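You operate a simulated robot arm through the tools that you are given. There is no shell and no other tool. Be economical: measure what you need, move in short steps, check, and stop when the job is done.

Carry out the task below with a simulated robot arm. There is one attempt and no reset: what you move stays moved.

JOB
Move the plain white mug onto the blue mat and wipe up the cup ring under it.
Fine: use the red cloth and put it back; after the wiping, lay the orange teaspoon on the mat beside the mug; crack nothing. Set down upright: plain white mug. What is to be rubbed or washed off counts as gone when no trace of it is left.
Where things are to end (x, y in the base frame): plain white mug within 40 mm of [530, 310]; orange teaspoon within 25 mm of [600, 250].

Only the result counts: the job must be done as asked and must still hold three seconds after the hand-in. Knocking over, shifting, dropping, spilling or breaking anything else fails it. Flat cloth is picked up by pressing the open fingertips on it (5 to 10 N) and closing them slowly along it; thin cloth reads only 2 to 8 mm in the jaws.

ROBOT AND FRAMES
A 7-joint arm with a two-finger parallel gripper, fixed in place. Base frame: the origin is at the foot of the arm, x ahead of it, y to its left, z up; the work surface is at about z = 750. Units: mm, rad, N and s.
With the tool pointing down near the work surface it reaches from about 360 to 780 mm from the base axis. Its first joint turns from -2.897 to 2.897 rad. Payload 3.91 kg.
The tool frame sits at the grasp point between the pads (the TCP): z along the fingers, y along the line on which they close. The tips reach 30 mm beyond it. The gripper opens to 110 mm. The fingers are 20 mm wide and 10 mm thick; the gripper's body (48 by 112 mm) begins 55 mm behind the TCP.
Orientation is that of the tool frame in the base frame, as a unit quaternion [x, y, z, w]. With the fingers straight down and closing along the base's y, the tool's x points along the base's -x, its y along +y and its z along -z.

CONTROLS
- The arm moves only by the tool step_arm. Its argument "steps" is a list of rows, each an object of numbers (a shift or turn left out is 0, a gripper value left out holds the last): "jaw": the gripper command, from -1 (shut) to 1 (fully open), values between in proportion; "dx", "dy", "dz": the shift along the tool's x, y, z in units of 500 mm (1.0 is 500 mm); "ax", "ay", "az": the turn, a rotation vector about the tool's x, y, z in units of 60 degrees (1.0 is 60 degrees). In form: [{"jaw": .., "dx": .., "dy": .., "dz": .., "ax": .., "ay": .., "az": ..}, ...]. A call has 1 to 20 rows; each row is the pose to reach, as a shift and turn from the pose commanded when the call began, along the tool's axes at that moment. A call with a number of a shift or a turn outside -1 to 1 is refused whole. Each row takes 0.2 s and may step no farther than 50 mm and 0.15 rad from the row before; otherwise, or with a gripper value out of range, the whole call is refused. A pose out of reach is approached as far as the arm can. The call stops where the force on the tool passes 90 N (or 10 N more than at its start, if that is more) or the arm is blocked; 0.2 s more then pass. The fingers move at their own pace (about 153 mm/s each) and stop on an object; they squeeze with about 40 N. The grip force told is the motor's: it shows also when the fingers shut on nothing. Time passes only in rows, and 0.2 s behind the last, so rows that repeat a pose let the fingers close. It gives the time, the measured TCP pose, the force on the tool (base axes), the opening and the grip force at its end, in the units of the frame above (readings bear some noise), with the torque about the TCP (base axes, N m) and any sound that the robot's microphone picked up.
- Cameras (640 x 400 px; columns grow to the right, rows downward): "scene" is fixed at [402.2, 651, 1348]; the picture's right is [-0.99, -0.13, 0.00], its down [-0.12, 0.96, -0.24] and it looks along [0.03, -0.24, -0.97] (base axes); focal length 246 px, centre (320, 200). "wrist" rides on the gripper at [77, 7, -114] in the tool frame; the picture's right is [-0.09, 1.00, 0.00], its down [-0.80, -0.07, -0.59] and it looks along [-0.59, -0.05, 0.80] (tool axes); focal length 270 px, centre (320, 200). There is no depth. A picture from a camera that has moved, and an enlarged one, comes with that camera's place and axes in the base frame and with its lens.
- snapshot(camera): a new picture of that camera. It takes no simulated time.
- lift_body(by): slides the trunk up (or, below 0, down) by that many mm; the arm rides with it, the base frame stays. It gives what a move gives, with no picture.
- close_up(camera, box): a new picture of the part [left, top, right, bottom] of that camera's present view, enlarged. It takes no simulated time.
- hand_in(): hands the job in; it is judged then, once.

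Go step by step. Nothing tells you positions but the pictures and the camera data: compare them with the known pose of the tool, close in by small moves and look again before you grip or let go. The budget is 120 turns and 64 pictures, counting those below and the enlarged ones. Unless the task says otherwise, let go and move clear before handing in, and close with one line.

The tools are called after ">>>" as a command line: name --argument value ..., lists and objects as JSON in quotes. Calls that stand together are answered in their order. step_arm: Moves the arm, as the interface text tells. Its arguments: {"type":"object","properties":{"steps":{"type":"array"}},"required":["steps"]} The other tools are called the same way: lift_body (by) slides the trunk up or down; snapshot (camera) takes a picture; close_up (camera, box) takes an enlarged picture of a part of a camera's view; hand_in () hands the job in.

At the start:

```text
t: 0.0
tcp_pos: [339.2, 445.6, 1040.3]
tcp_rot: [0.0, 1.0, 0.0, 0.0]
contact_force: [1.0, -0.1, -1.3]
wrist_torque: [0.03, 0.02, 0.02]
opening: 110.2
finger_force: 0.1
trunk travel left (down, up): [-475.0, 135.0]
```

scene: 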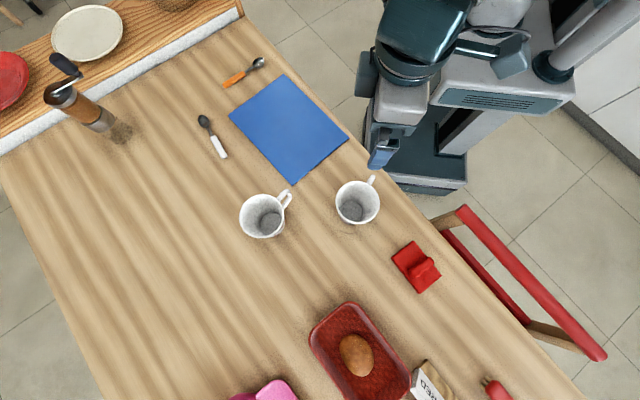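
wrist: 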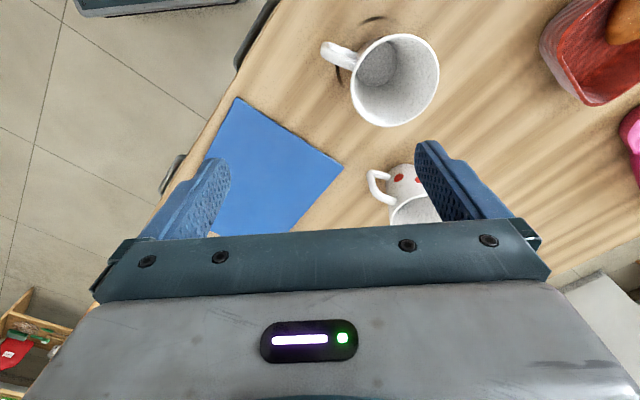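

I see two mugs; the one nearer the robot (about x 335, y 509) looks plain, and the other has red dots. I'll look closer at the mugs, the cloth and the spoons before I move.

>>> close_up --camera "scene" --box '[220, 150, 460, 300]'

>>> close_up --camera "scene" --box '[190, 50, 366, 160]'

>>> close_up --camera "wrist" --box '[280, 0, 480, 125]'

```text
2.67 times, centred on (340, 225) of scene
camera zoom: at [402.2, 651.0, 1348.0], right [-0.99, -0.13, 0.0], down [-0.12, 0.96, -0.24], along [0.03, -0.24, -0.97], focal length 655 px, centre (267, 133)
```

zoom: 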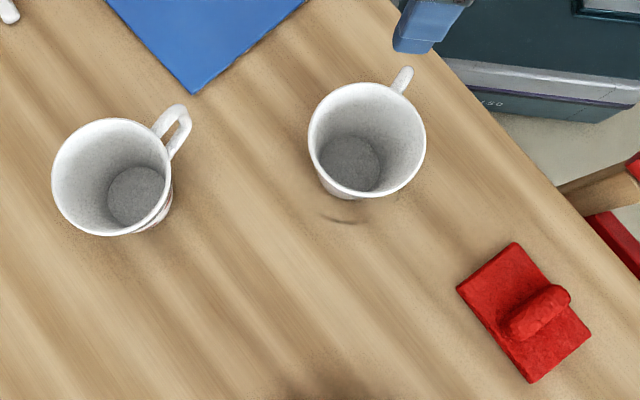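

```text
3.64 times, centred on (278, 105) of scene
camera zoom: at [402.2, 651.0, 1348.0], right [-0.99, -0.13, 0.0], down [-0.12, 0.96, -0.24], along [0.03, -0.24, -0.97], focal length 894 px, centre (473, 546)
```

zoom: 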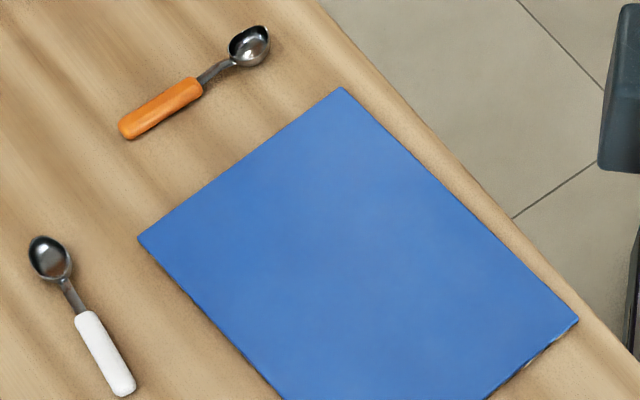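

```text
3.20 times, centred on (380, 62) of wrist
camera zoom: at [263.4, 453.8, 1157.9], right [0.09, 1.0, 0.0], down [0.8, -0.07, 0.59], along [0.59, -0.05, -0.8], focal length 865 px, centre (128, 640)
```

zoom: 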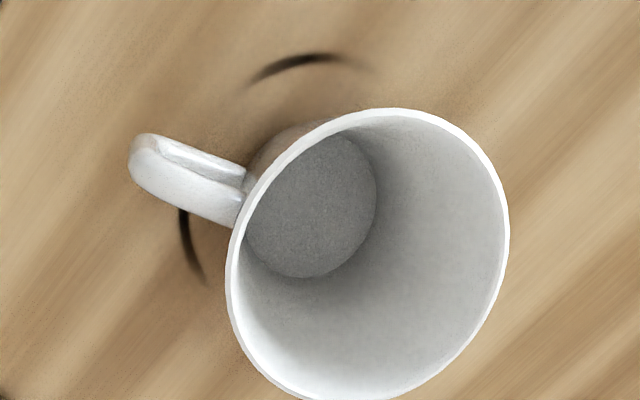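

The plain mug stands at about (340, 523), about 100 mm tall with a rim about 91 mm wide and its handle pointing to about −112°. The mat is centred near (531, 309), and the cloth is near (171, 631) with a ridge I can grip. First I'll hover over the mug with the jaws turned 60°, so they close across the handle direction.

>>> step_arm --steps '[{"jaw": 1, "dx": 0, "dy": 0.02, "dz": 0.02, "az": -0.125}, {"dy": 0.04, "dz": 0.04, "az": -0.25}, {"dy": 0.06, "dz": 0.06, "az": -0.375}, {"dy": 0.08, "dz": 0.08, "az": -0.5}, {"dy": 0.1, "dz": 0.1, "az": -0.625}, {"dy": 0.12, "dz": 0.12, "az": -0.75}, {"dy": 0.14, "dz": 0.13, "az": -0.875}, {"dy": 0.154, "dz": 0.14, "az": -1.0}, {"dy": 0.154, "dz": 0.14, "az": -1.0}]'

>>> snapshot --camera "wrist"

>>> snapshot --camera "scene"

```text
t: 2.0
tcp_pos: [339.2, 523.7, 970.5]
tcp_rot: [-0.501, 0.866, 0.0, -0.001]
contact_force: [-0.2, 0.5, -0.7]
wrist_torque: [0.0, -0.03, -0.01]
opening: 110.1
finger_force: 0.0
trunk travel left (down, up): [-475.0, 135.0]
```

```text
58 pictures are left
camera wrist: at [295.3, 461.1, 1087.6], right [-0.82, 0.57, 0.0], down [0.46, 0.66, 0.59], along [0.34, 0.49, -0.8], focal length 270 px, centre (320, 200)
```

wrist: 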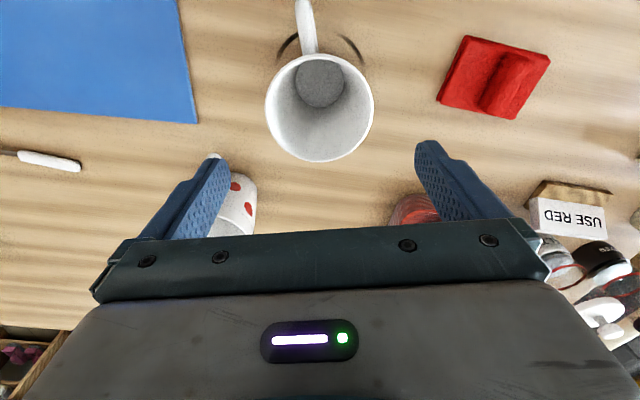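

```text
57 pictures are left
```

scene: 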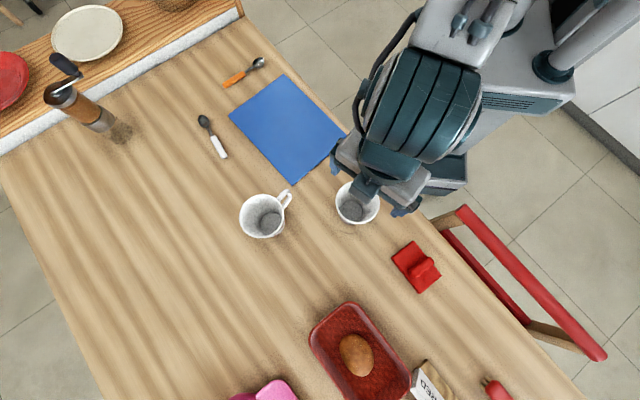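

The mug rim is centred under the jaws at about (339, 522), with roughly 7 mm clear on each side. I'll go straight down to TCP z 830.

>>> step_arm --steps '[{"dz": 0.05}, {"dz": 0.1}, {"dz": 0.15}, {"dz": 0.17}, {"dz": 0.19}, {"dz": 0.21}, {"dz": 0.23}, {"dz": 0.25}, {"dz": 0.265}, {"dz": 0.28}, {"dz": 0.28}]'

>>> snapshot --camera "wrist"

```text
t: 4.4
tcp_pos: [339.8, 522.4, 829.8]
tcp_rot: [-0.5, 0.866, 0.0, 0.0]
contact_force: [0.0, 0.5, 0.3]
wrist_torque: [0.0, 0.03, 0.0]
opening: 110.1
finger_force: 0.0
trunk travel left (down, up): [-475.0, 135.0]
```

```text
56 pictures are left
camera wrist: at [295.4, 460.1, 946.9], right [-0.82, 0.57, 0.0], down [0.46, 0.66, 0.59], along [0.34, 0.49, -0.8], focal length 270 px, centre (320, 200)
```

wrist: 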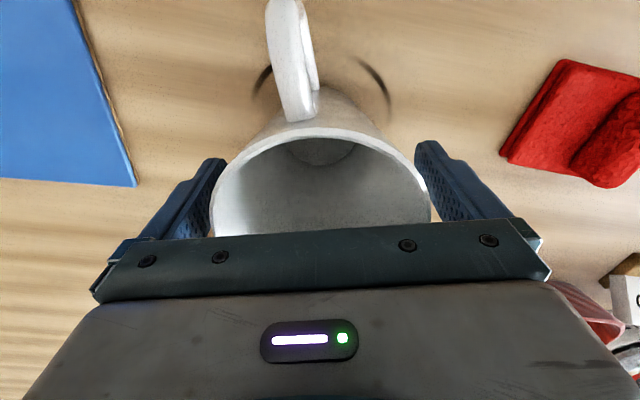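

The rim sits between the pads, so I'll close gently in stages and watch the force.

>>> step_arm --steps '[{"jaw": 0.85}, {"jaw": 0.75}, {"jaw": 0.7}, {"jaw": 0.65}, {"jaw": 0.6}, {"jaw": 0.55}, {"jaw": 0.5}, {"jaw": 0.5}]'

```text
t: 6.2
tcp_pos: [339.6, 523.4, 830.5]
tcp_rot: [-0.5, 0.866, 0.0, 0.001]
contact_force: [-0.1, 1.2, 0.4]
wrist_torque: [-0.02, -0.01, -0.02]
opening: 82.4
finger_force: 0.0
trunk travel left (down, up): [-475.0, 135.0]
```

>>> step_arm --steps '[{"jaw": 0.45}, {"jaw": 0.4}, {"jaw": 0.35}, {"jaw": 0.3}, {"jaw": 0.25}, {"jaw": 0.25}]'

>>> snapshot --camera "wrist"

```text
t: 7.6
tcp_pos: [338.7, 522.9, 830.0]
tcp_rot: [-0.5, 0.866, 0.0, 0.0]
contact_force: [-0.1, 0.3, -0.1]
wrist_torque: [-0.02, 0.0, 0.04]
opening: 79.1
finger_force: 40.0
trunk travel left (down, up): [-475.0, 135.0]
```

```text
55 pictures are left
camera wrist: at [295.4, 460.1, 947.1], right [-0.82, 0.57, 0.0], down [0.46, 0.66, 0.59], along [0.34, 0.49, -0.8], focal length 270 px, centre (320, 200)
```

wrist: 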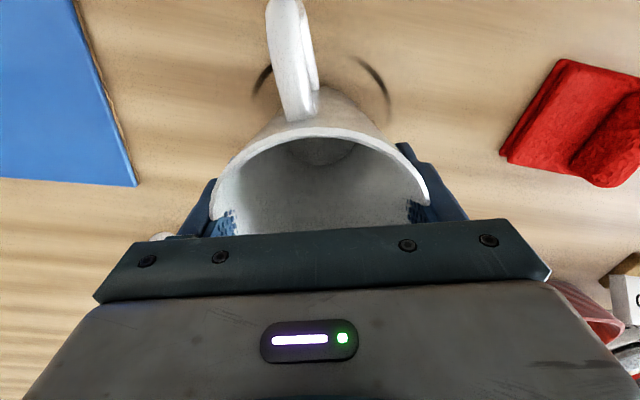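

The mug is gripped at 79 mm with no sound. I'll lift it 15 mm first, then further.

>>> step_arm --steps '[{"dz": -0.01}, {"dz": -0.02}, {"dz": -0.03}, {"dz": -0.05}, {"dz": -0.07}, {"dz": -0.09}, {"dz": -0.12}, {"dz": -0.12}]'

>>> snapshot --camera "wrist"

>>> close_up --camera "scene" --box '[220, 100, 460, 250]'

```text
t: 9.4
tcp_pos: [337.6, 523.9, 889.8]
tcp_rot: [-0.5, 0.866, -0.001, 0.0]
contact_force: [0.8, 0.6, -4.7]
wrist_torque: [0.04, 0.0, -0.02]
opening: 78.8
finger_force: 40.2
trunk travel left (down, up): [-475.0, 135.0]
```

```text
54 pictures are left
camera wrist: at [293.6, 460.7, 1007.1], right [-0.82, 0.57, 0.0], down [0.46, 0.66, 0.59], along [0.34, 0.49, -0.8], focal length 270 px, centre (320, 200)
```

wrist: 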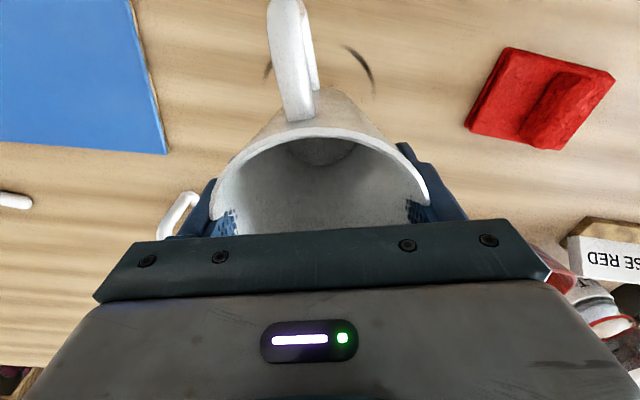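

```text
2.67 times, centred on (340, 175) of scene
camera zoom: at [402.2, 651.0, 1348.0], right [-0.99, -0.13, 0.0], down [-0.12, 0.96, -0.24], along [0.03, -0.24, -0.97], focal length 655 px, centre (267, 267)
```

zoom: 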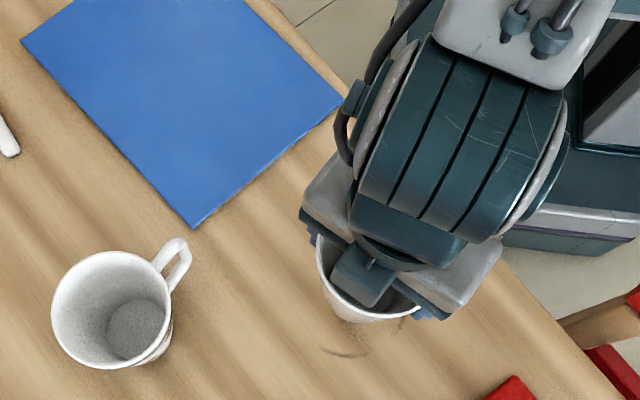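

The mug is held upright and clear of the table. Next I'll carry it level to above the mat at about (527, 312).

>>> step_arm --steps '[{"dx": 0.00887, "dy": -0.0268}, {"dx": 0.0266, "dy": -0.0805}, {"dx": 0.0444, "dy": -0.134}, {"dx": 0.0621, "dy": -0.188}, {"dx": 0.0798, "dy": -0.2415}, {"dx": 0.0976, "dy": -0.295}, {"dx": 0.1153, "dy": -0.349}, {"dx": 0.133, "dy": -0.402}, {"dx": 0.1508, "dy": -0.456}, {"dx": 0.1685, "dy": -0.51}, {"dx": 0.1774, "dy": -0.5366}, {"dx": 0.1774, "dy": -0.5366}]'

>>> snapshot --camera "wrist"

>>> snapshot --camera "scene"

```text
t: 12.0
tcp_pos: [528.3, 312.6, 889.9]
tcp_rot: [-0.5, 0.866, 0.0, 0.001]
contact_force: [1.1, 0.2, -4.4]
wrist_torque: [0.0, -0.01, 0.04]
opening: 78.4
finger_force: 39.8
trunk travel left (down, up): [-475.0, 135.0]
```

```text
52 pictures are left
camera wrist: at [484.0, 250.1, 1006.9], right [-0.82, 0.57, 0.0], down [0.46, 0.66, 0.59], along [0.34, 0.49, -0.8], focal length 270 px, centre (320, 200)
```

wrist: 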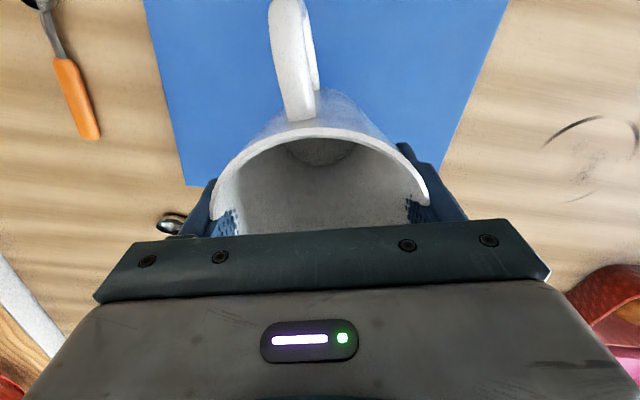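

```text
51 pictures are left
```

scene: 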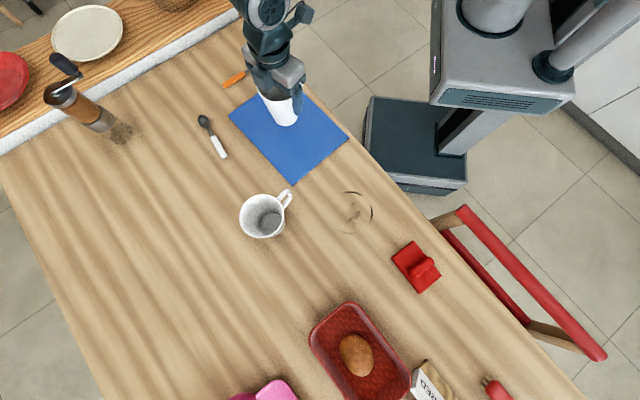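

The mug is over the mat at (528, 313). I'll lower it to just above the point where it should touch.

>>> step_arm --steps '[{"dz": 0.02}, {"dz": 0.04}, {"dz": 0.06}, {"dz": 0.08}, {"dz": 0.095}, {"dz": 0.105}, {"dz": 0.108}, {"dz": 0.108}]'

>>> step_arm --steps '[{"dz": 0.002}, {"dz": 0.004}, {"dz": 0.006}, {"dz": 0.006}]'

```text
t: 13.8
tcp_pos: [526.6, 314.1, 838.7]
tcp_rot: [-0.5, 0.866, 0.0, 0.002]
contact_force: [-0.8, -0.4, 10.9]
wrist_torque: [-0.26, 0.26, 0.0]
opening: 78.3
finger_force: 40.2
trunk travel left (down, up): [-475.0, 135.0]
```

```text
t: 14.8
tcp_pos: [529.1, 312.8, 835.7]
tcp_rot: [-0.5, 0.866, 0.0, 0.002]
contact_force: [2.4, 0.3, 27.8]
wrist_torque: [0.03, -0.01, 0.39]
opening: 77.6
finger_force: 40.5
trunk travel left (down, up): [-475.0, 135.0]
```

The mug has touched down, with about 28 N on it. I'll ease the pressure slightly and open slowly.

>>> step_arm --steps '[{"dz": -0.004}, {"dz": -0.004, "jaw": 0.5}, {"dz": -0.004, "jaw": 0.6}, {"dz": -0.004, "jaw": 0.8}, {"dz": -0.004, "jaw": 1.0}, {"dz": -0.004, "jaw": 1.0}]'

>>> snapshot --camera "wrist"

```text
t: 16.2
tcp_pos: [528.8, 314.0, 836.5]
tcp_rot: [-0.5, 0.866, 0.0, 0.0]
contact_force: [-0.2, -0.8, -0.2]
wrist_torque: [-0.02, 0.02, 0.01]
opening: 109.9
finger_force: 0.1
trunk travel left (down, up): [-475.0, 135.0]
```

```text
50 pictures are left
camera wrist: at [484.7, 251.1, 952.8], right [-0.82, 0.57, 0.0], down [0.46, 0.66, 0.59], along [0.34, 0.49, -0.8], focal length 270 px, centre (320, 200)
```

wrist: 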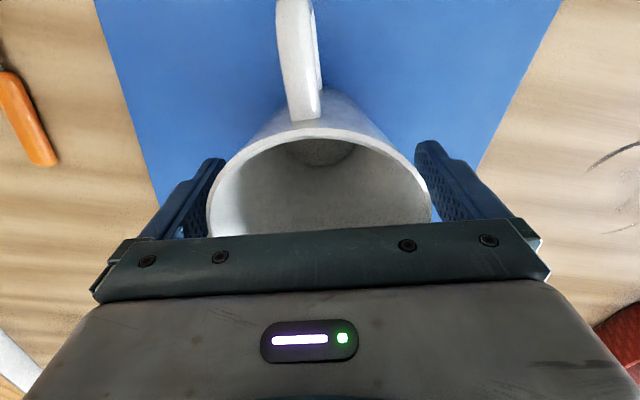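

The mug stands upright and released on the mat. I'll rise straight up, then go over to the red cloth near (171, 631).

>>> step_arm --steps '[{"dz": -0.06}, {"dz": -0.13}, {"dz": -0.2}, {"dz": -0.268}, {"dz": -0.268, "dx": -0.0148, "dy": 0.0721, "az": 0.033}, {"dz": -0.268, "dx": -0.0295, "dy": 0.1442, "az": 0.067}, {"dz": -0.268, "dx": -0.0443, "dy": 0.2162, "az": 0.1}, {"dz": -0.268, "dx": -0.0591, "dy": 0.2883, "az": 0.133}, {"dz": -0.268, "dx": -0.0738, "dy": 0.3604, "az": 0.167}, {"dz": -0.268, "dx": -0.0886, "dy": 0.4325, "az": 0.2}, {"dz": -0.268, "dx": -0.1034, "dy": 0.5045, "az": 0.233}, {"dz": -0.268, "dx": -0.1182, "dy": 0.5766, "az": 0.267}, {"dz": -0.268, "dx": -0.1329, "dy": 0.6487, "az": 0.3}, {"dz": -0.268, "dx": -0.1477, "dy": 0.7208, "az": 0.333}, {"dz": -0.268, "dx": -0.1625, "dy": 0.7928, "az": 0.367}, {"dz": -0.268, "dx": -0.1772, "dy": 0.8649, "az": 0.4}, {"dz": -0.268, "dx": -0.192, "dy": 0.937, "az": 0.433}, {"dz": -0.268, "dx": -0.192, "dy": 0.937, "az": 0.433}]'

>>> snapshot --camera "wrist"

>>> snapshot --camera "scene"

```text
t: 20.0
tcp_pos: [170.8, 630.4, 969.4]
tcp_rot: [-0.292, 0.956, 0.0, 0.0]
contact_force: [0.1, -0.2, -0.8]
wrist_torque: [0.03, -0.02, -0.01]
opening: 110.2
finger_force: 0.1
trunk travel left (down, up): [-475.0, 135.0]
```

```text
49 pictures are left
camera wrist: at [104.1, 592.8, 1085.5], right [-0.48, 0.88, 0.0], down [0.7, 0.39, 0.59], along [0.52, 0.29, -0.8], focal length 270 px, centre (320, 200)
```

wrist: 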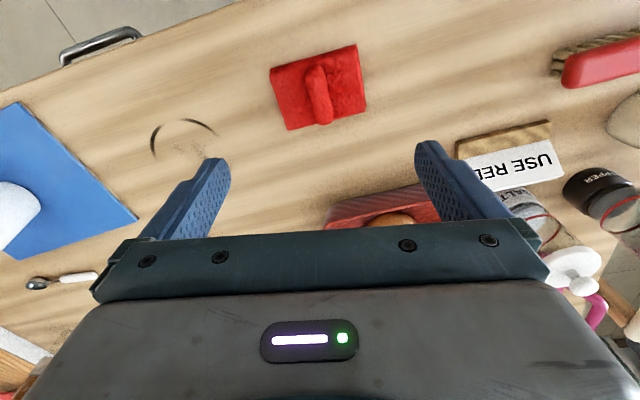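

```text
48 pictures are left
```

scene: 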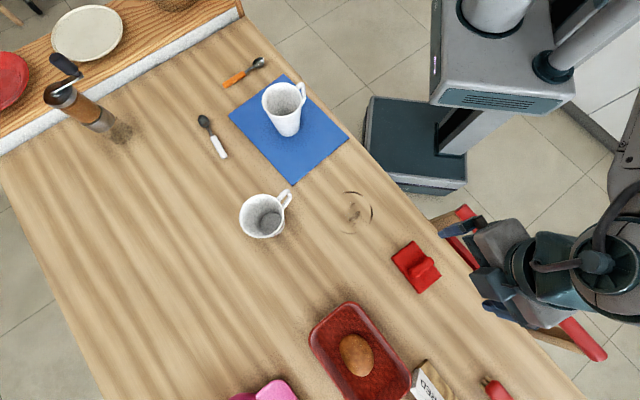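

The ring is now fully visible where the mug stood. From here the cloth's ridge is near (181, 636), running at about 41°, so I'll lower above it with a small correction and look again.

>>> step_arm --steps '[{"jaw": 0.6, "dx": -0.005, "dz": 0.05, "az": -0.03}, {"dx": -0.01, "dz": 0.1, "az": -0.06}, {"dx": -0.015, "dz": 0.15, "az": -0.09}, {"dx": -0.0228, "dy": -0.002, "dz": 0.2, "az": -0.117}, {"dx": -0.0228, "dy": -0.002, "dz": 0.22, "az": -0.117}, {"dx": -0.0228, "dy": -0.002, "dz": 0.22, "az": -0.117}]'

>>> snapshot --camera "wrist"

>>> snapshot --camera "scene"

```text
t: 21.4
tcp_pos: [179.6, 638.1, 860.1]
tcp_rot: [-0.352, 0.936, 0.0, 0.0]
contact_force: [-0.1, -0.6, 0.1]
wrist_torque: [0.0, 0.02, -0.02]
opening: 88.2
finger_force: 0.0
trunk travel left (down, up): [-475.0, 135.0]
```

```text
47 pictures are left
camera wrist: at [117.7, 593.0, 976.2], right [-0.59, 0.81, 0.0], down [0.65, 0.47, 0.59], along [0.48, 0.35, -0.8], focal length 270 px, centre (320, 200)
```

wrist: 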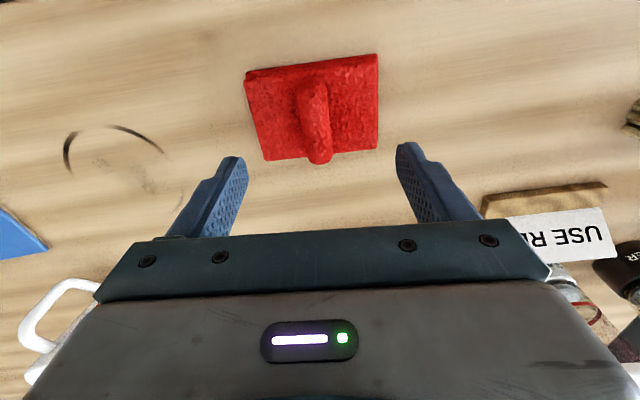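

```text
46 pictures are left
```

scene: 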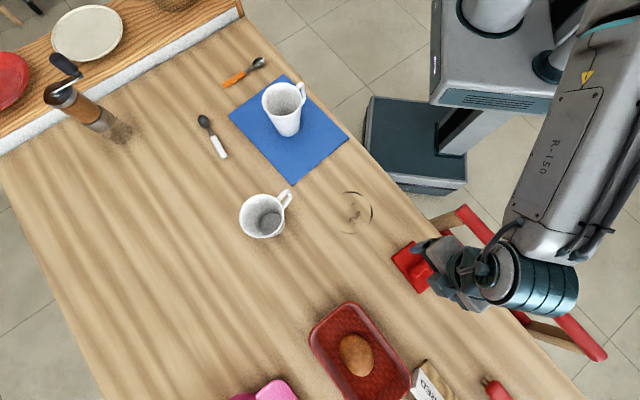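

The ridge is nearly centred between the fingers, about 2.5 mm off. I'll narrow the jaws to about 60 mm and lower until the tips nearly touch the cloth.

>>> step_arm --steps '[{"jaw": 0.1, "dy": -0.005, "dx": -0.004, "dz": 0.03}, {"dy": -0.005, "dx": -0.004, "dz": 0.07}, {"dy": -0.005, "dx": -0.004, "dz": 0.1}, {"dy": -0.005, "dx": -0.004, "dz": 0.12}, {"dy": -0.005, "dx": -0.004, "dz": 0.13}, {"dy": -0.005, "dx": -0.004, "dz": 0.136}, {"dy": -0.005, "dx": -0.004, "dz": 0.136}]'

>>> snapshot --camera "wrist"

```text
t: 23.0
tcp_pos: [181.0, 635.3, 798.0]
tcp_rot: [-0.351, 0.936, 0.004, 0.002]
contact_force: [-3.7, -6.5, 39.3]
wrist_torque: [-0.78, -0.25, -0.01]
opening: 60.6
finger_force: 0.0
trunk travel left (down, up): [-475.0, 135.0]
```

```text
45 pictures are left
camera wrist: at [119.7, 588.9, 913.6], right [-0.59, 0.81, 0.01], down [0.65, 0.47, 0.6], along [0.48, 0.36, -0.8], focal length 270 px, centre (320, 200)
```

wrist: 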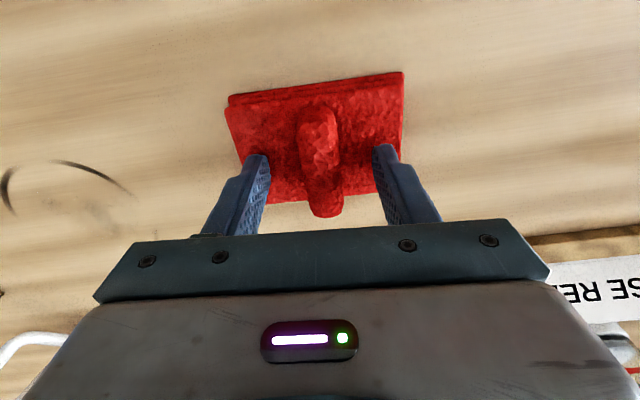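

The tips are on the cloth, one on each side of the ridge, pressing about 39 N, which is more than needed. I'll ease to about 8 N and close slowly.

>>> step_arm --steps '[{"dz": -0.009}, {"dz": -0.009}]'

```text
t: 23.6
tcp_pos: [182.2, 634.1, 798.0]
tcp_rot: [-0.351, 0.936, 0.003, 0.0]
contact_force: [-5.9, 5.2, 21.8]
wrist_torque: [0.02, 0.06, 0.04]
opening: 60.7
finger_force: 0.1
trunk travel left (down, up): [-475.0, 135.0]
```

>>> step_arm --steps '[{"dz": -0.005}, {"dz": -0.005}]'

```text
t: 24.2
tcp_pos: [184.3, 633.3, 797.8]
tcp_rot: [-0.35, 0.937, -0.001, -0.001]
contact_force: [-3.3, 1.9, 8.1]
wrist_torque: [0.17, 0.2, 0.01]
opening: 60.6
finger_force: 0.2
trunk travel left (down, up): [-475.0, 135.0]
```

The force is about 8 N, as wanted, so I'll close slowly along the cloth.

>>> step_arm --steps '[{"jaw": 0.0}, {"jaw": -0.1}, {"jaw": -0.2}, {"jaw": -0.3}, {"jaw": -0.4}, {"jaw": -0.5}, {"jaw": -0.6}, {"jaw": -0.7}, {"jaw": -0.8}, {"jaw": -0.9}, {"jaw": -1}, {"jaw": -1}, {"jaw": -1}]'

>>> snapshot --camera "wrist"

```text
t: 27.0
tcp_pos: [181.9, 635.2, 798.2]
tcp_rot: [-0.351, 0.936, -0.001, 0.0]
contact_force: [-0.1, 0.3, 0.2]
wrist_torque: [0.0, 0.02, -0.02]
opening: 18.8
finger_force: 39.9
trunk travel left (down, up): [-475.0, 135.0]
```

```text
44 pictures are left
camera wrist: at [121.1, 589.7, 915.5], right [-0.59, 0.81, 0.0], down [0.65, 0.47, 0.59], along [0.48, 0.35, -0.8], focal length 270 px, centre (320, 200)
```

wrist: 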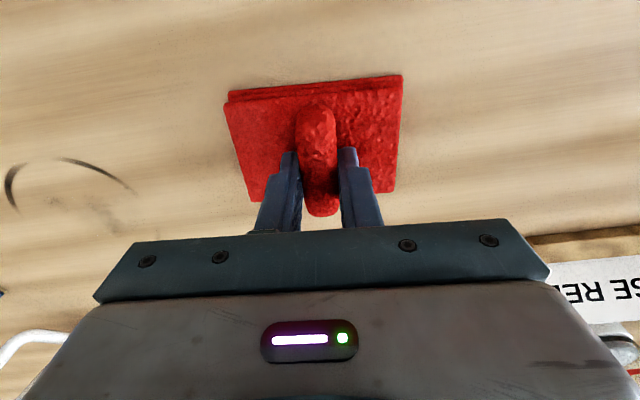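

The ridge is held at 18.8 mm. The pose to return to is TCP (182, 635, 798), turned as it is now. I'll lift it and check.

>>> step_arm --steps '[{"dz": -0.02}, {"dz": -0.04}, {"dz": -0.07}, {"dz": -0.1}, {"dz": -0.1}]'

>>> snapshot --camera "wrist"

>>> close_up --camera "scene" --box '[270, 150, 510, 300]'

```text
t: 28.2
tcp_pos: [183.6, 634.5, 850.5]
tcp_rot: [-0.351, 0.936, 0.0, 0.0]
contact_force: [-1.0, -0.3, -0.2]
wrist_torque: [0.01, 0.02, 0.01]
opening: 19.1
finger_force: 40.1
trunk travel left (down, up): [-475.0, 135.0]
```

```text
43 pictures are left
camera wrist: at [121.9, 589.3, 967.3], right [-0.59, 0.81, 0.0], down [0.65, 0.47, 0.59], along [0.48, 0.35, -0.8], focal length 270 px, centre (320, 200)
```

wrist: 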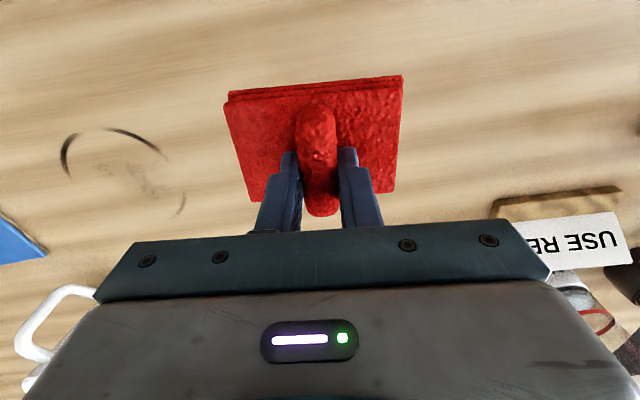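

```text
2.67 times, centred on (390, 225) of scene
camera zoom: at [402.2, 651.0, 1348.0], right [-0.99, -0.13, 0.0], down [-0.12, 0.96, -0.24], along [0.03, -0.24, -0.97], focal length 655 px, centre (133, 133)
```

zoom: 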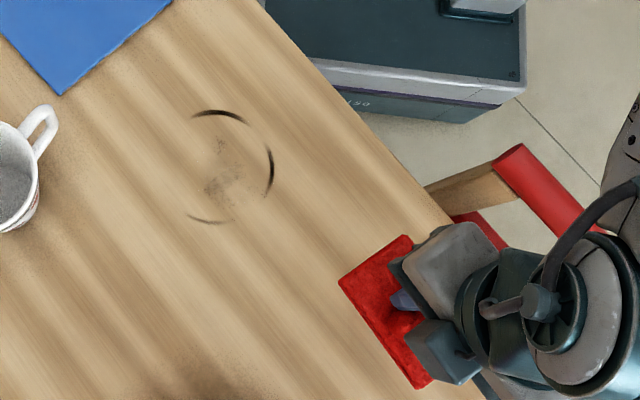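

The cloth lifts cleanly. The ring is centred near (335, 524) with a radius of about 50 mm and some smudges inside, so I'll move the cloth over it and lower to light contact.

>>> step_arm --steps '[{"dx": -0.008, "dy": -0.037}, {"dx": -0.025, "dy": -0.11}, {"dx": -0.042, "dy": -0.184}, {"dx": -0.058, "dy": -0.258}, {"dx": -0.075, "dy": -0.331}, {"dx": -0.083, "dy": -0.368}, {"dx": -0.083, "dy": -0.368}, {"dx": -0.083, "dy": -0.368, "dz": 0.04}, {"dx": -0.083, "dy": -0.368, "dz": 0.07}, {"dx": -0.083, "dy": -0.368, "dz": 0.09}, {"dx": -0.083, "dy": -0.368, "dz": 0.1}, {"dx": -0.083, "dy": -0.368, "dz": 0.104}, {"dx": -0.083, "dy": -0.368, "dz": 0.104}]'

>>> snapshot --camera "wrist"

>>> close_up --camera "scene" --box '[220, 150, 460, 300]'

```text
t: 31.0
tcp_pos: [335.4, 524.1, 799.1]
tcp_rot: [-0.351, 0.936, 0.0, 0.0]
contact_force: [-1.3, -0.1, 8.8]
wrist_torque: [-0.22, 0.2, 0.02]
opening: 19.1
finger_force: 39.6
trunk travel left (down, up): [-475.0, 135.0]
```

```text
41 pictures are left
camera wrist: at [273.9, 478.6, 915.2], right [-0.59, 0.81, 0.0], down [0.65, 0.47, 0.6], along [0.48, 0.35, -0.8], focal length 270 px, centre (320, 200)
```

wrist: 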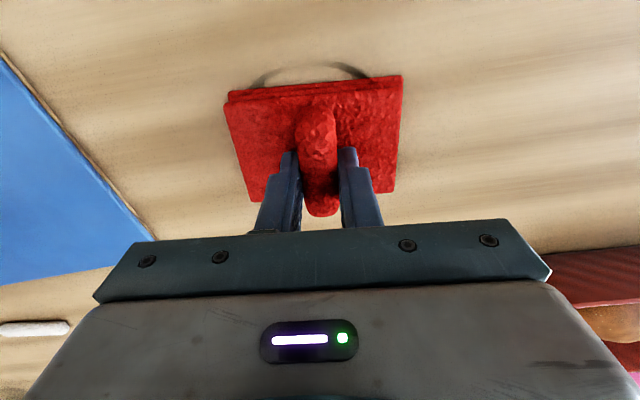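

```text
2.67 times, centred on (340, 225) of scene
camera zoom: at [402.2, 651.0, 1348.0], right [-0.99, -0.13, 0.0], down [-0.12, 0.96, -0.24], along [0.03, -0.24, -0.97], focal length 655 px, centre (267, 133)
```

zoom: 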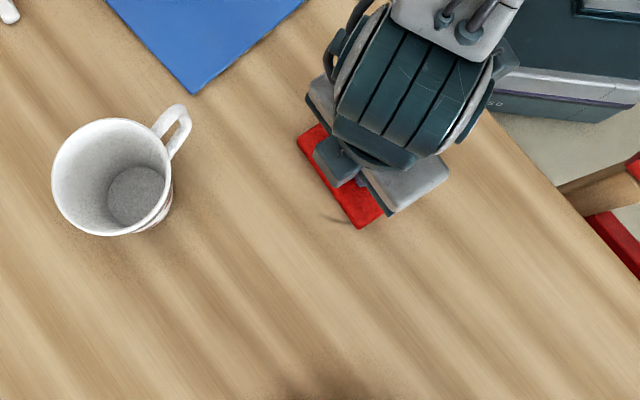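

The cloth is pressed on the ring at about 9 N. I'll wipe back and forth along the tool's x in overlapping lanes.

>>> step_arm --steps '[{"dx": 0.04, "dz": 0.002}, {"dx": 0.08, "dz": 0.002}, {"dx": 0.12, "dz": 0.002}, {"dx": 0.08, "dz": 0.002}, {"dx": 0.04, "dz": 0.002}, {"dx": 0, "dz": 0.002}, {"dx": -0.04, "dz": 0.002}, {"dx": -0.08, "dz": 0.002}, {"dx": -0.12, "dz": 0.002}, {"dx": -0.12, "dy": 0.05, "dz": 0.002}, {"dx": -0.08, "dy": 0.05, "dz": 0.002}, {"dx": -0.04, "dy": 0.05, "dz": 0.002}, {"dx": 0, "dy": 0.05, "dz": 0.002}, {"dx": 0.04, "dy": 0.05, "dz": 0.002}, {"dx": 0.08, "dy": 0.05, "dz": 0.002}, {"dx": 0.12, "dy": 0.05, "dz": 0.002}, {"dx": 0.12, "dy": 0.05, "dz": 0.002}]'

```text
t: 34.6
tcp_pos: [273.5, 502.6, 798.2]
tcp_rot: [-0.352, 0.936, 0.001, 0.001]
contact_force: [6.2, 5.5, 20.5]
wrist_torque: [0.34, -0.43, 0.0]
opening: 19.1
finger_force: 40.3
trunk travel left (down, up): [-475.0, 135.0]
```

>>> step_arm --steps '[{"dy": -0.05}, {"dy": -0.1}, {"dx": -0.04, "dy": -0.1}, {"dx": -0.08, "dy": -0.1}, {"dx": -0.12, "dy": -0.1}, {"dx": -0.16, "dy": -0.1}, {"dx": -0.2, "dy": -0.1}, {"dx": -0.24, "dy": -0.1}, {"dx": -0.24, "dy": -0.05}, {"dx": -0.2, "dy": -0.05}, {"dx": -0.16, "dy": -0.05}, {"dx": -0.12, "dy": -0.05}, {"dx": -0.08, "dy": -0.05}, {"dx": -0.04, "dy": -0.05}, {"dx": 0.0, "dy": -0.05}, {"dx": 0.0, "dy": -0.05}]'

>>> step_arm --steps '[{"dz": -0.03}, {"dz": -0.08}, {"dz": -0.1, "dx": 0.05, "dy": 0.05}, {"dz": -0.1, "dx": 0.1, "dy": 0.13}, {"dz": -0.1, "dx": 0.1, "dy": 0.2}, {"dz": -0.1, "dx": 0.1, "dy": 0.25}, {"dz": -0.1, "dx": 0.1, "dy": 0.25}]'

>>> close_up --camera "scene" --box '[290, 160, 418, 240]'

>>> snapshot --camera "wrist"

```text
t: 38.0
tcp_pos: [290.5, 483.1, 798.2]
tcp_rot: [-0.35, 0.937, 0.002, 0.002]
contact_force: [8.5, 7.9, 31.1]
wrist_torque: [0.12, -0.31, 0.03]
opening: 18.9
finger_force: 40.0
trunk travel left (down, up): [-475.0, 135.0]
```

```text
t: 39.6
tcp_pos: [169.7, 543.9, 846.1]
tcp_rot: [-0.35, 0.937, 0.0, 0.001]
contact_force: [0.1, -1.1, 0.2]
wrist_torque: [-0.02, -0.01, 0.02]
opening: 19.2
finger_force: 39.9
trunk travel left (down, up): [-475.0, 135.0]
```

```text
5.00 times, centred on (354, 200) of scene
camera zoom: at [402.2, 651.0, 1348.0], right [-0.99, -0.13, 0.0], down [-0.12, 0.96, -0.24], along [0.03, -0.24, -0.97], focal length 1229 px, centre (150, 200)
```

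zoom: 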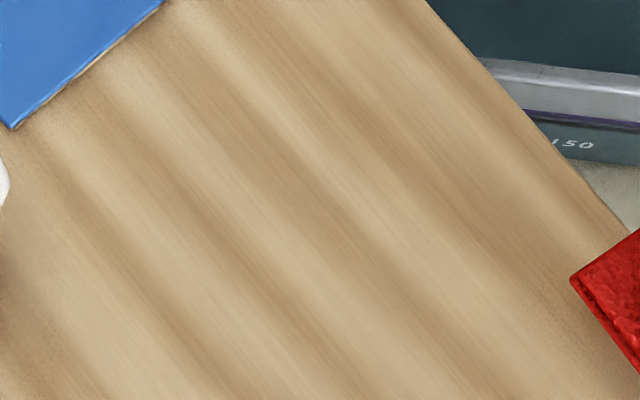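

```text
38 pictures are left
camera wrist: at [108.6, 498.9, 962.5], right [-0.59, 0.81, 0.0], down [0.65, 0.47, 0.59], along [0.48, 0.35, -0.8], focal length 270 px, centre (320, 200)
```

wrist: 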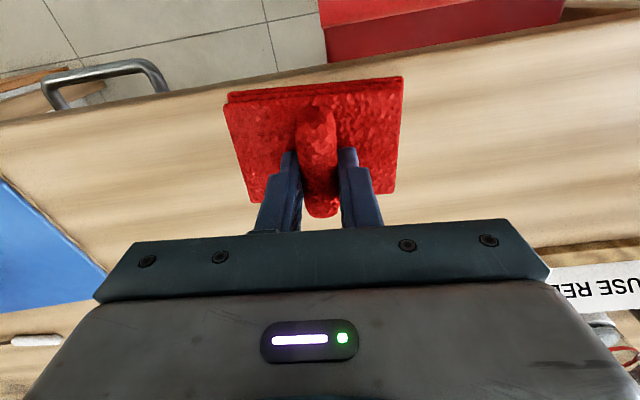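

No trace of the ring is left. I'll take the cloth back to its original pose at (182, 635).

>>> step_arm --steps '[{"dx": -0.035, "dy": 0.03}, {"dx": -0.07, "dy": 0.06}, {"dx": -0.105, "dy": 0.09}, {"dx": -0.138, "dy": 0.121}, {"dx": -0.138, "dy": 0.121}, {"dx": -0.138, "dy": 0.121, "dz": 0.03}, {"dx": -0.138, "dy": 0.121, "dz": 0.06}, {"dx": -0.138, "dy": 0.121, "dz": 0.08}, {"dx": -0.138, "dy": 0.121, "dz": 0.09}, {"dx": -0.138, "dy": 0.121, "dz": 0.094}, {"dx": -0.138, "dy": 0.121, "dz": 0.094}]'

```text
t: 42.0
tcp_pos: [181.4, 636.6, 799.0]
tcp_rot: [-0.351, 0.936, 0.0, 0.0]
contact_force: [1.7, 0.5, -0.1]
wrist_torque: [-0.01, 0.02, 0.0]
opening: 18.9
finger_force: 40.0
trunk travel left (down, up): [-475.0, 135.0]
```

>>> step_arm --steps '[{"dz": 0.002}, {"dz": 0.002, "jaw": -0.5}, {"dz": 0.002, "jaw": -0.2}, {"dz": 0.002, "jaw": 0.1}, {"dz": 0.0, "jaw": 0.1}, {"dz": -0.05}, {"dz": -0.12}, {"dz": -0.2}, {"dz": -0.28}, {"dz": -0.34}, {"dz": -0.34}]'

>>> snapshot --camera "wrist"

>>> snapshot --camera "scene"

```text
t: 44.4
tcp_pos: [184.4, 637.1, 967.3]
tcp_rot: [-0.351, 0.936, 0.0, 0.0]
contact_force: [-0.7, 0.4, -0.4]
wrist_torque: [-0.03, 0.02, 0.01]
opening: 60.6
finger_force: 0.0
trunk travel left (down, up): [-475.0, 135.0]
```

```text
37 pictures are left
camera wrist: at [122.6, 591.2, 1084.8], right [-0.59, 0.81, 0.0], down [0.65, 0.47, 0.59], along [0.48, 0.35, -0.8], focal length 270 px, centre (320, 200)
```

wrist: 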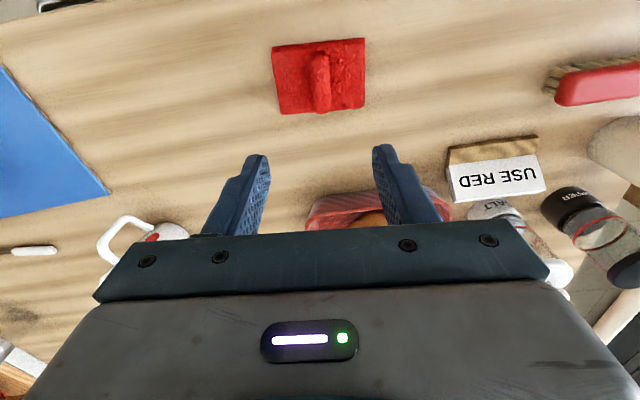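

```text
36 pictures are left
```

scene: 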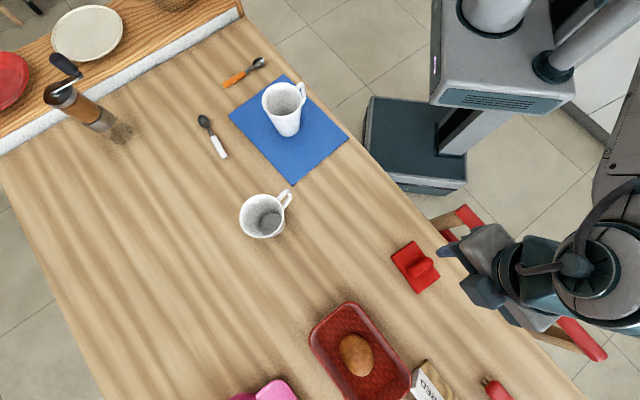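

The cloth is back where it was. Next I'll go to the orange spoon, centred near (682, 163) and lying at about 47°; the jaws are already turned almost square to it.

>>> step_arm --steps '[{"dx": -0.0083, "dy": -0.0682}, {"dx": -0.0166, "dy": -0.1364}, {"dx": -0.0249, "dy": -0.2046}, {"dx": -0.0332, "dy": -0.2728}, {"dx": -0.0415, "dy": -0.341}, {"dx": -0.0498, "dy": -0.4092}, {"dx": -0.0581, "dy": -0.4774}, {"dx": -0.0664, "dy": -0.5456}, {"dx": -0.0747, "dy": -0.6138}, {"dx": -0.083, "dy": -0.682}]'

>>> step_arm --steps '[{"dx": -0.0083, "dy": -0.0682, "az": -0.01}, {"dx": -0.0166, "dy": -0.1364, "az": -0.02}, {"dx": -0.0249, "dy": -0.2046, "az": -0.03}, {"dx": -0.0332, "dy": -0.2728, "az": -0.04}, {"dx": -0.0415, "dy": -0.341, "az": -0.05}, {"dx": -0.0498, "dy": -0.4092, "az": -0.06}, {"dx": -0.0581, "dy": -0.4774, "az": -0.07}, {"dx": -0.0664, "dy": -0.5456, "az": -0.08}, {"dx": -0.0747, "dy": -0.6138, "az": -0.09}, {"dx": -0.083, "dy": -0.682, "az": -0.1}, {"dx": -0.083, "dy": -0.682, "az": -0.1}]'

>>> snapshot --camera "wrist"

```text
t: 46.6
tcp_pos: [441.7, 407.5, 967.1]
tcp_rot: [-0.35, 0.937, 0.0, -0.001]
contact_force: [-0.3, -0.2, 0.0]
wrist_torque: [-0.02, 0.02, 0.01]
opening: 60.6
finger_force: 0.2
trunk travel left (down, up): [-475.0, 135.0]
```

```text
t: 49.0
tcp_pos: [690.9, 176.0, 969.1]
tcp_rot: [-0.399, 0.917, 0.0, 0.0]
contact_force: [0.1, -0.1, 0.6]
wrist_torque: [0.01, 0.0, -0.02]
opening: 60.7
finger_force: 0.2
trunk travel left (down, up): [-475.0, 135.0]
```

```text
35 pictures are left
camera wrist: at [634.5, 123.3, 1085.5], right [-0.67, 0.74, 0.0], down [0.6, 0.54, 0.59], along [0.44, 0.4, -0.8], focal length 270 px, centre (320, 200)
```

wrist: 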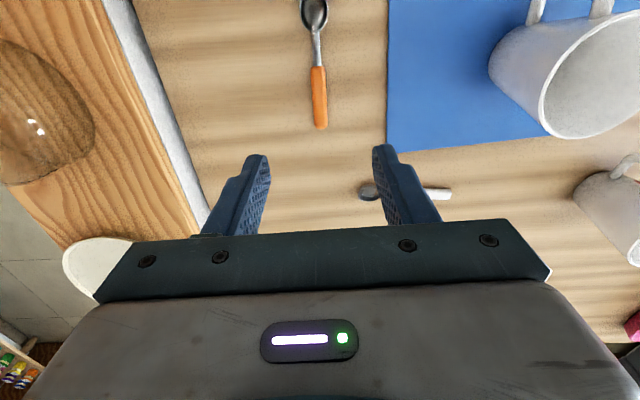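

The spoon runs from about (730, 211) to (635, 116), so its centre is near (682, 163). I'll aim at the front half of the handle, about (690, 171), and go lower.

>>> step_arm --steps '[{"dx": 0.0086, "dy": -0.0052, "dz": 0.08}, {"dx": 0.0086, "dy": -0.0052, "dz": 0.16}, {"dx": 0.0086, "dy": -0.0052, "dz": 0.23}, {"dx": 0.0086, "dy": -0.0052, "dz": 0.28}, {"dx": 0.0086, "dy": -0.0052, "dz": 0.31}, {"dx": 0.0086, "dy": -0.0052, "dz": 0.31}]'

>>> snapshot --camera "wrist"

```text
t: 50.4
tcp_pos: [692.0, 171.6, 815.4]
tcp_rot: [-0.399, 0.917, 0.0, 0.0]
contact_force: [-0.6, -0.7, 0.3]
wrist_torque: [-0.02, -0.01, 0.01]
opening: 60.4
finger_force: 0.0
trunk travel left (down, up): [-475.0, 135.0]
```

```text
34 pictures are left
camera wrist: at [634.9, 120.2, 931.5], right [-0.67, 0.74, 0.0], down [0.6, 0.54, 0.59], along [0.44, 0.4, -0.8], focal length 270 px, centre (320, 200)
```

wrist: 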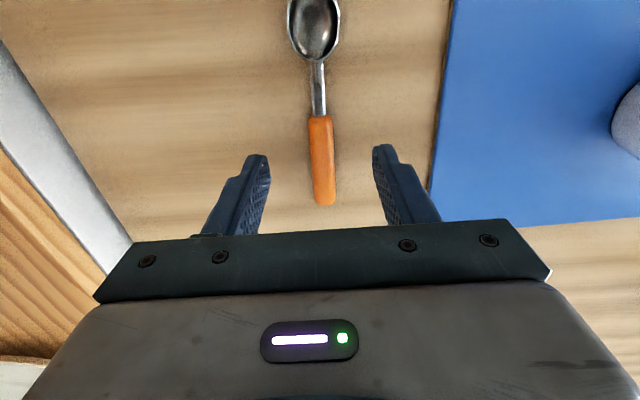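

The handle is centred between the fingers. I'll lower until the tips are a few millimetres above the table, then close gently.

>>> step_arm --steps '[{"dz": 0.03}, {"dz": 0.05}, {"dz": 0.058}, {"dz": 0.062}, {"dz": 0.062}]'

>>> step_arm --steps '[{"jaw": -0.2}, {"jaw": -0.4}, {"jaw": -0.6}, {"jaw": -0.7}, {"jaw": -0.8}, {"jaw": -0.9}, {"jaw": -1}, {"jaw": -1}]'

>>> snapshot --camera "wrist"

```text
t: 51.6
tcp_pos: [693.8, 171.0, 783.4]
tcp_rot: [-0.4, 0.917, -0.001, 0.0]
contact_force: [0.2, 0.6, 0.4]
wrist_torque: [0.01, 0.02, 0.02]
opening: 60.6
finger_force: 0.1
trunk travel left (down, up): [-475.0, 135.0]
```

```text
t: 53.4
tcp_pos: [693.2, 170.4, 783.9]
tcp_rot: [-0.4, 0.917, 0.0, 0.0]
contact_force: [-0.1, -0.2, 1.0]
wrist_torque: [-0.01, 0.03, 0.0]
opening: 15.9
finger_force: 40.3
trunk travel left (down, up): [-475.0, 135.0]
```

```text
33 pictures are left
camera wrist: at [636.0, 119.4, 900.5], right [-0.67, 0.74, 0.0], down [0.6, 0.54, 0.59], along [0.44, 0.4, -0.8], focal length 270 px, centre (320, 200)
```

wrist: 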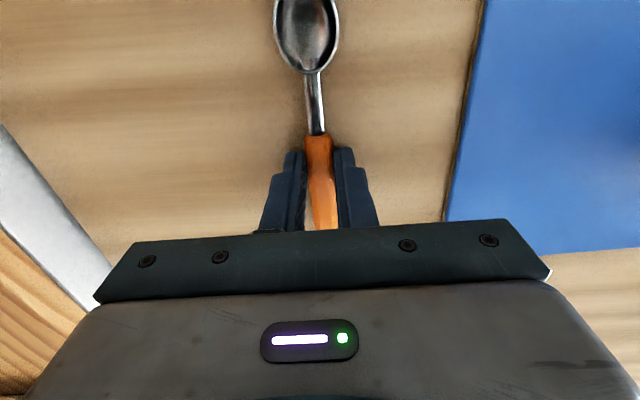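

The spoon is held at 15.9 mm. The gripper body would come close to the mug rim at the drop point, so I'll aim for a spoon centre about 12 mm further from the mug and tilt the hand 10° away from it. First I'll lift, then carry the spoon over.

>>> step_arm --steps '[{"dz": -0.02}, {"dz": -0.06}, {"dz": -0.1}, {"dz": -0.12}, {"dx": -0.0028, "dy": 0.0357, "dz": -0.12, "ax": -0.028}, {"dx": -0.0055, "dy": 0.0715, "dz": -0.12, "ax": -0.056}, {"dx": -0.0083, "dy": 0.107, "dz": -0.12, "ax": -0.084}, {"dx": -0.011, "dy": 0.143, "dz": -0.12, "ax": -0.112}, {"dx": -0.0138, "dy": 0.179, "dz": -0.12, "ax": -0.14}, {"dx": -0.0166, "dy": 0.2144, "dz": -0.12, "ax": -0.167}, {"dx": -0.0166, "dy": 0.2144, "dz": -0.12, "ax": -0.167}]'

>>> snapshot --camera "wrist"

>>> close_up --camera "scene" --box '[190, 50, 366, 160]'

```text
t: 55.8
tcp_pos: [619.4, 250.2, 844.4]
tcp_rot: [-0.397, 0.913, 0.082, -0.035]
contact_force: [-0.4, 0.1, -0.6]
wrist_torque: [-0.02, 0.03, 0.0]
opening: 15.5
finger_force: 40.0
trunk travel left (down, up): [-475.0, 135.0]
```

```text
32 pictures are left
camera wrist: at [577.5, 185.1, 960.3], right [-0.66, 0.73, 0.17], down [0.67, 0.47, 0.57], along [0.34, 0.49, -0.8], focal length 270 px, centre (320, 200)
```

wrist: 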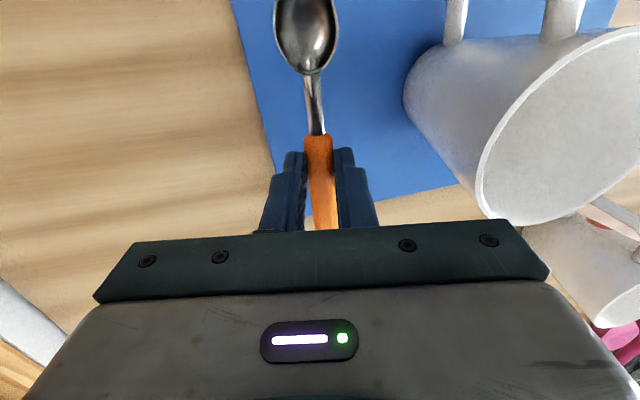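

```text
3.64 times, centred on (278, 105) of scene
camera zoom: at [402.2, 651.0, 1348.0], right [-0.99, -0.13, 0.0], down [-0.12, 0.96, -0.24], along [0.03, -0.24, -0.97], focal length 894 px, centre (473, 546)
```

zoom: 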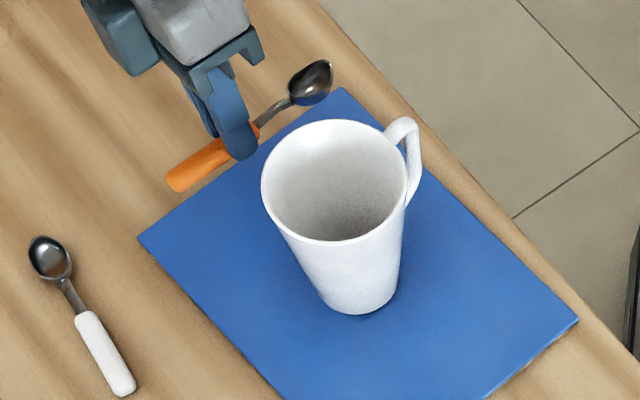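

The spoon is over its place, parallel to the mat's edge, and the hand leans away from the mug. I'll lower it straight down to about 789.

>>> step_arm --steps '[{"dz": 0.03, "dy": -0.0053}, {"dz": 0.06, "dy": -0.0106}, {"dz": 0.085, "dy": -0.015}, {"dz": 0.1, "dy": -0.0176}, {"dz": 0.106, "dy": -0.0187}, {"dz": 0.1083, "dy": -0.0191}, {"dz": 0.1083, "dy": -0.0191}]'

>>> snapshot --camera "wrist"

>>> close_up --camera "scene" --box '[190, 50, 366, 160]'

```text
t: 57.4
tcp_pos: [618.0, 249.6, 792.0]
tcp_rot: [-0.398, 0.913, 0.081, -0.031]
contact_force: [-0.6, 0.6, 26.3]
wrist_torque: [-0.53, 0.41, 0.0]
opening: 15.9
finger_force: 39.9
trunk travel left (down, up): [-475.0, 135.0]
```

```text
30 pictures are left
camera wrist: at [575.5, 184.8, 907.6], right [-0.66, 0.73, 0.17], down [0.67, 0.47, 0.58], along [0.34, 0.5, -0.8], focal length 270 px, centre (320, 200)
```

wrist: 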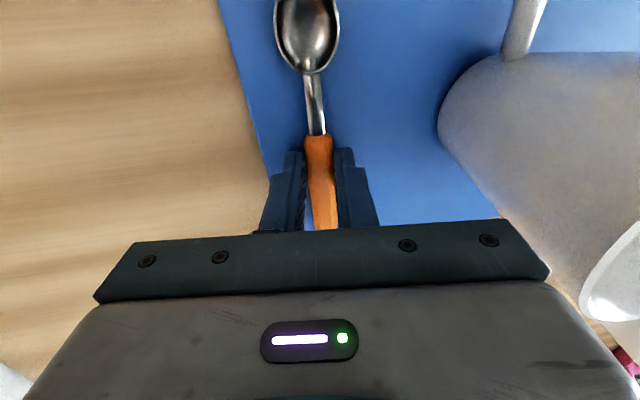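

```text
3.64 times, centred on (278, 105) of scene
camera zoom: at [402.2, 651.0, 1348.0], right [-0.99, -0.13, 0.0], down [-0.12, 0.96, -0.24], along [0.03, -0.24, -0.97], focal length 894 px, centre (473, 546)
```

zoom: 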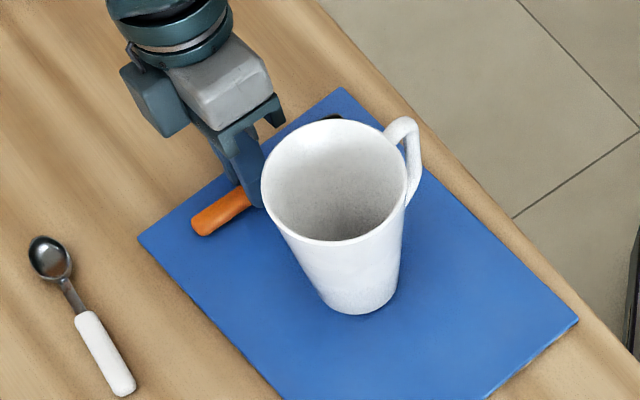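

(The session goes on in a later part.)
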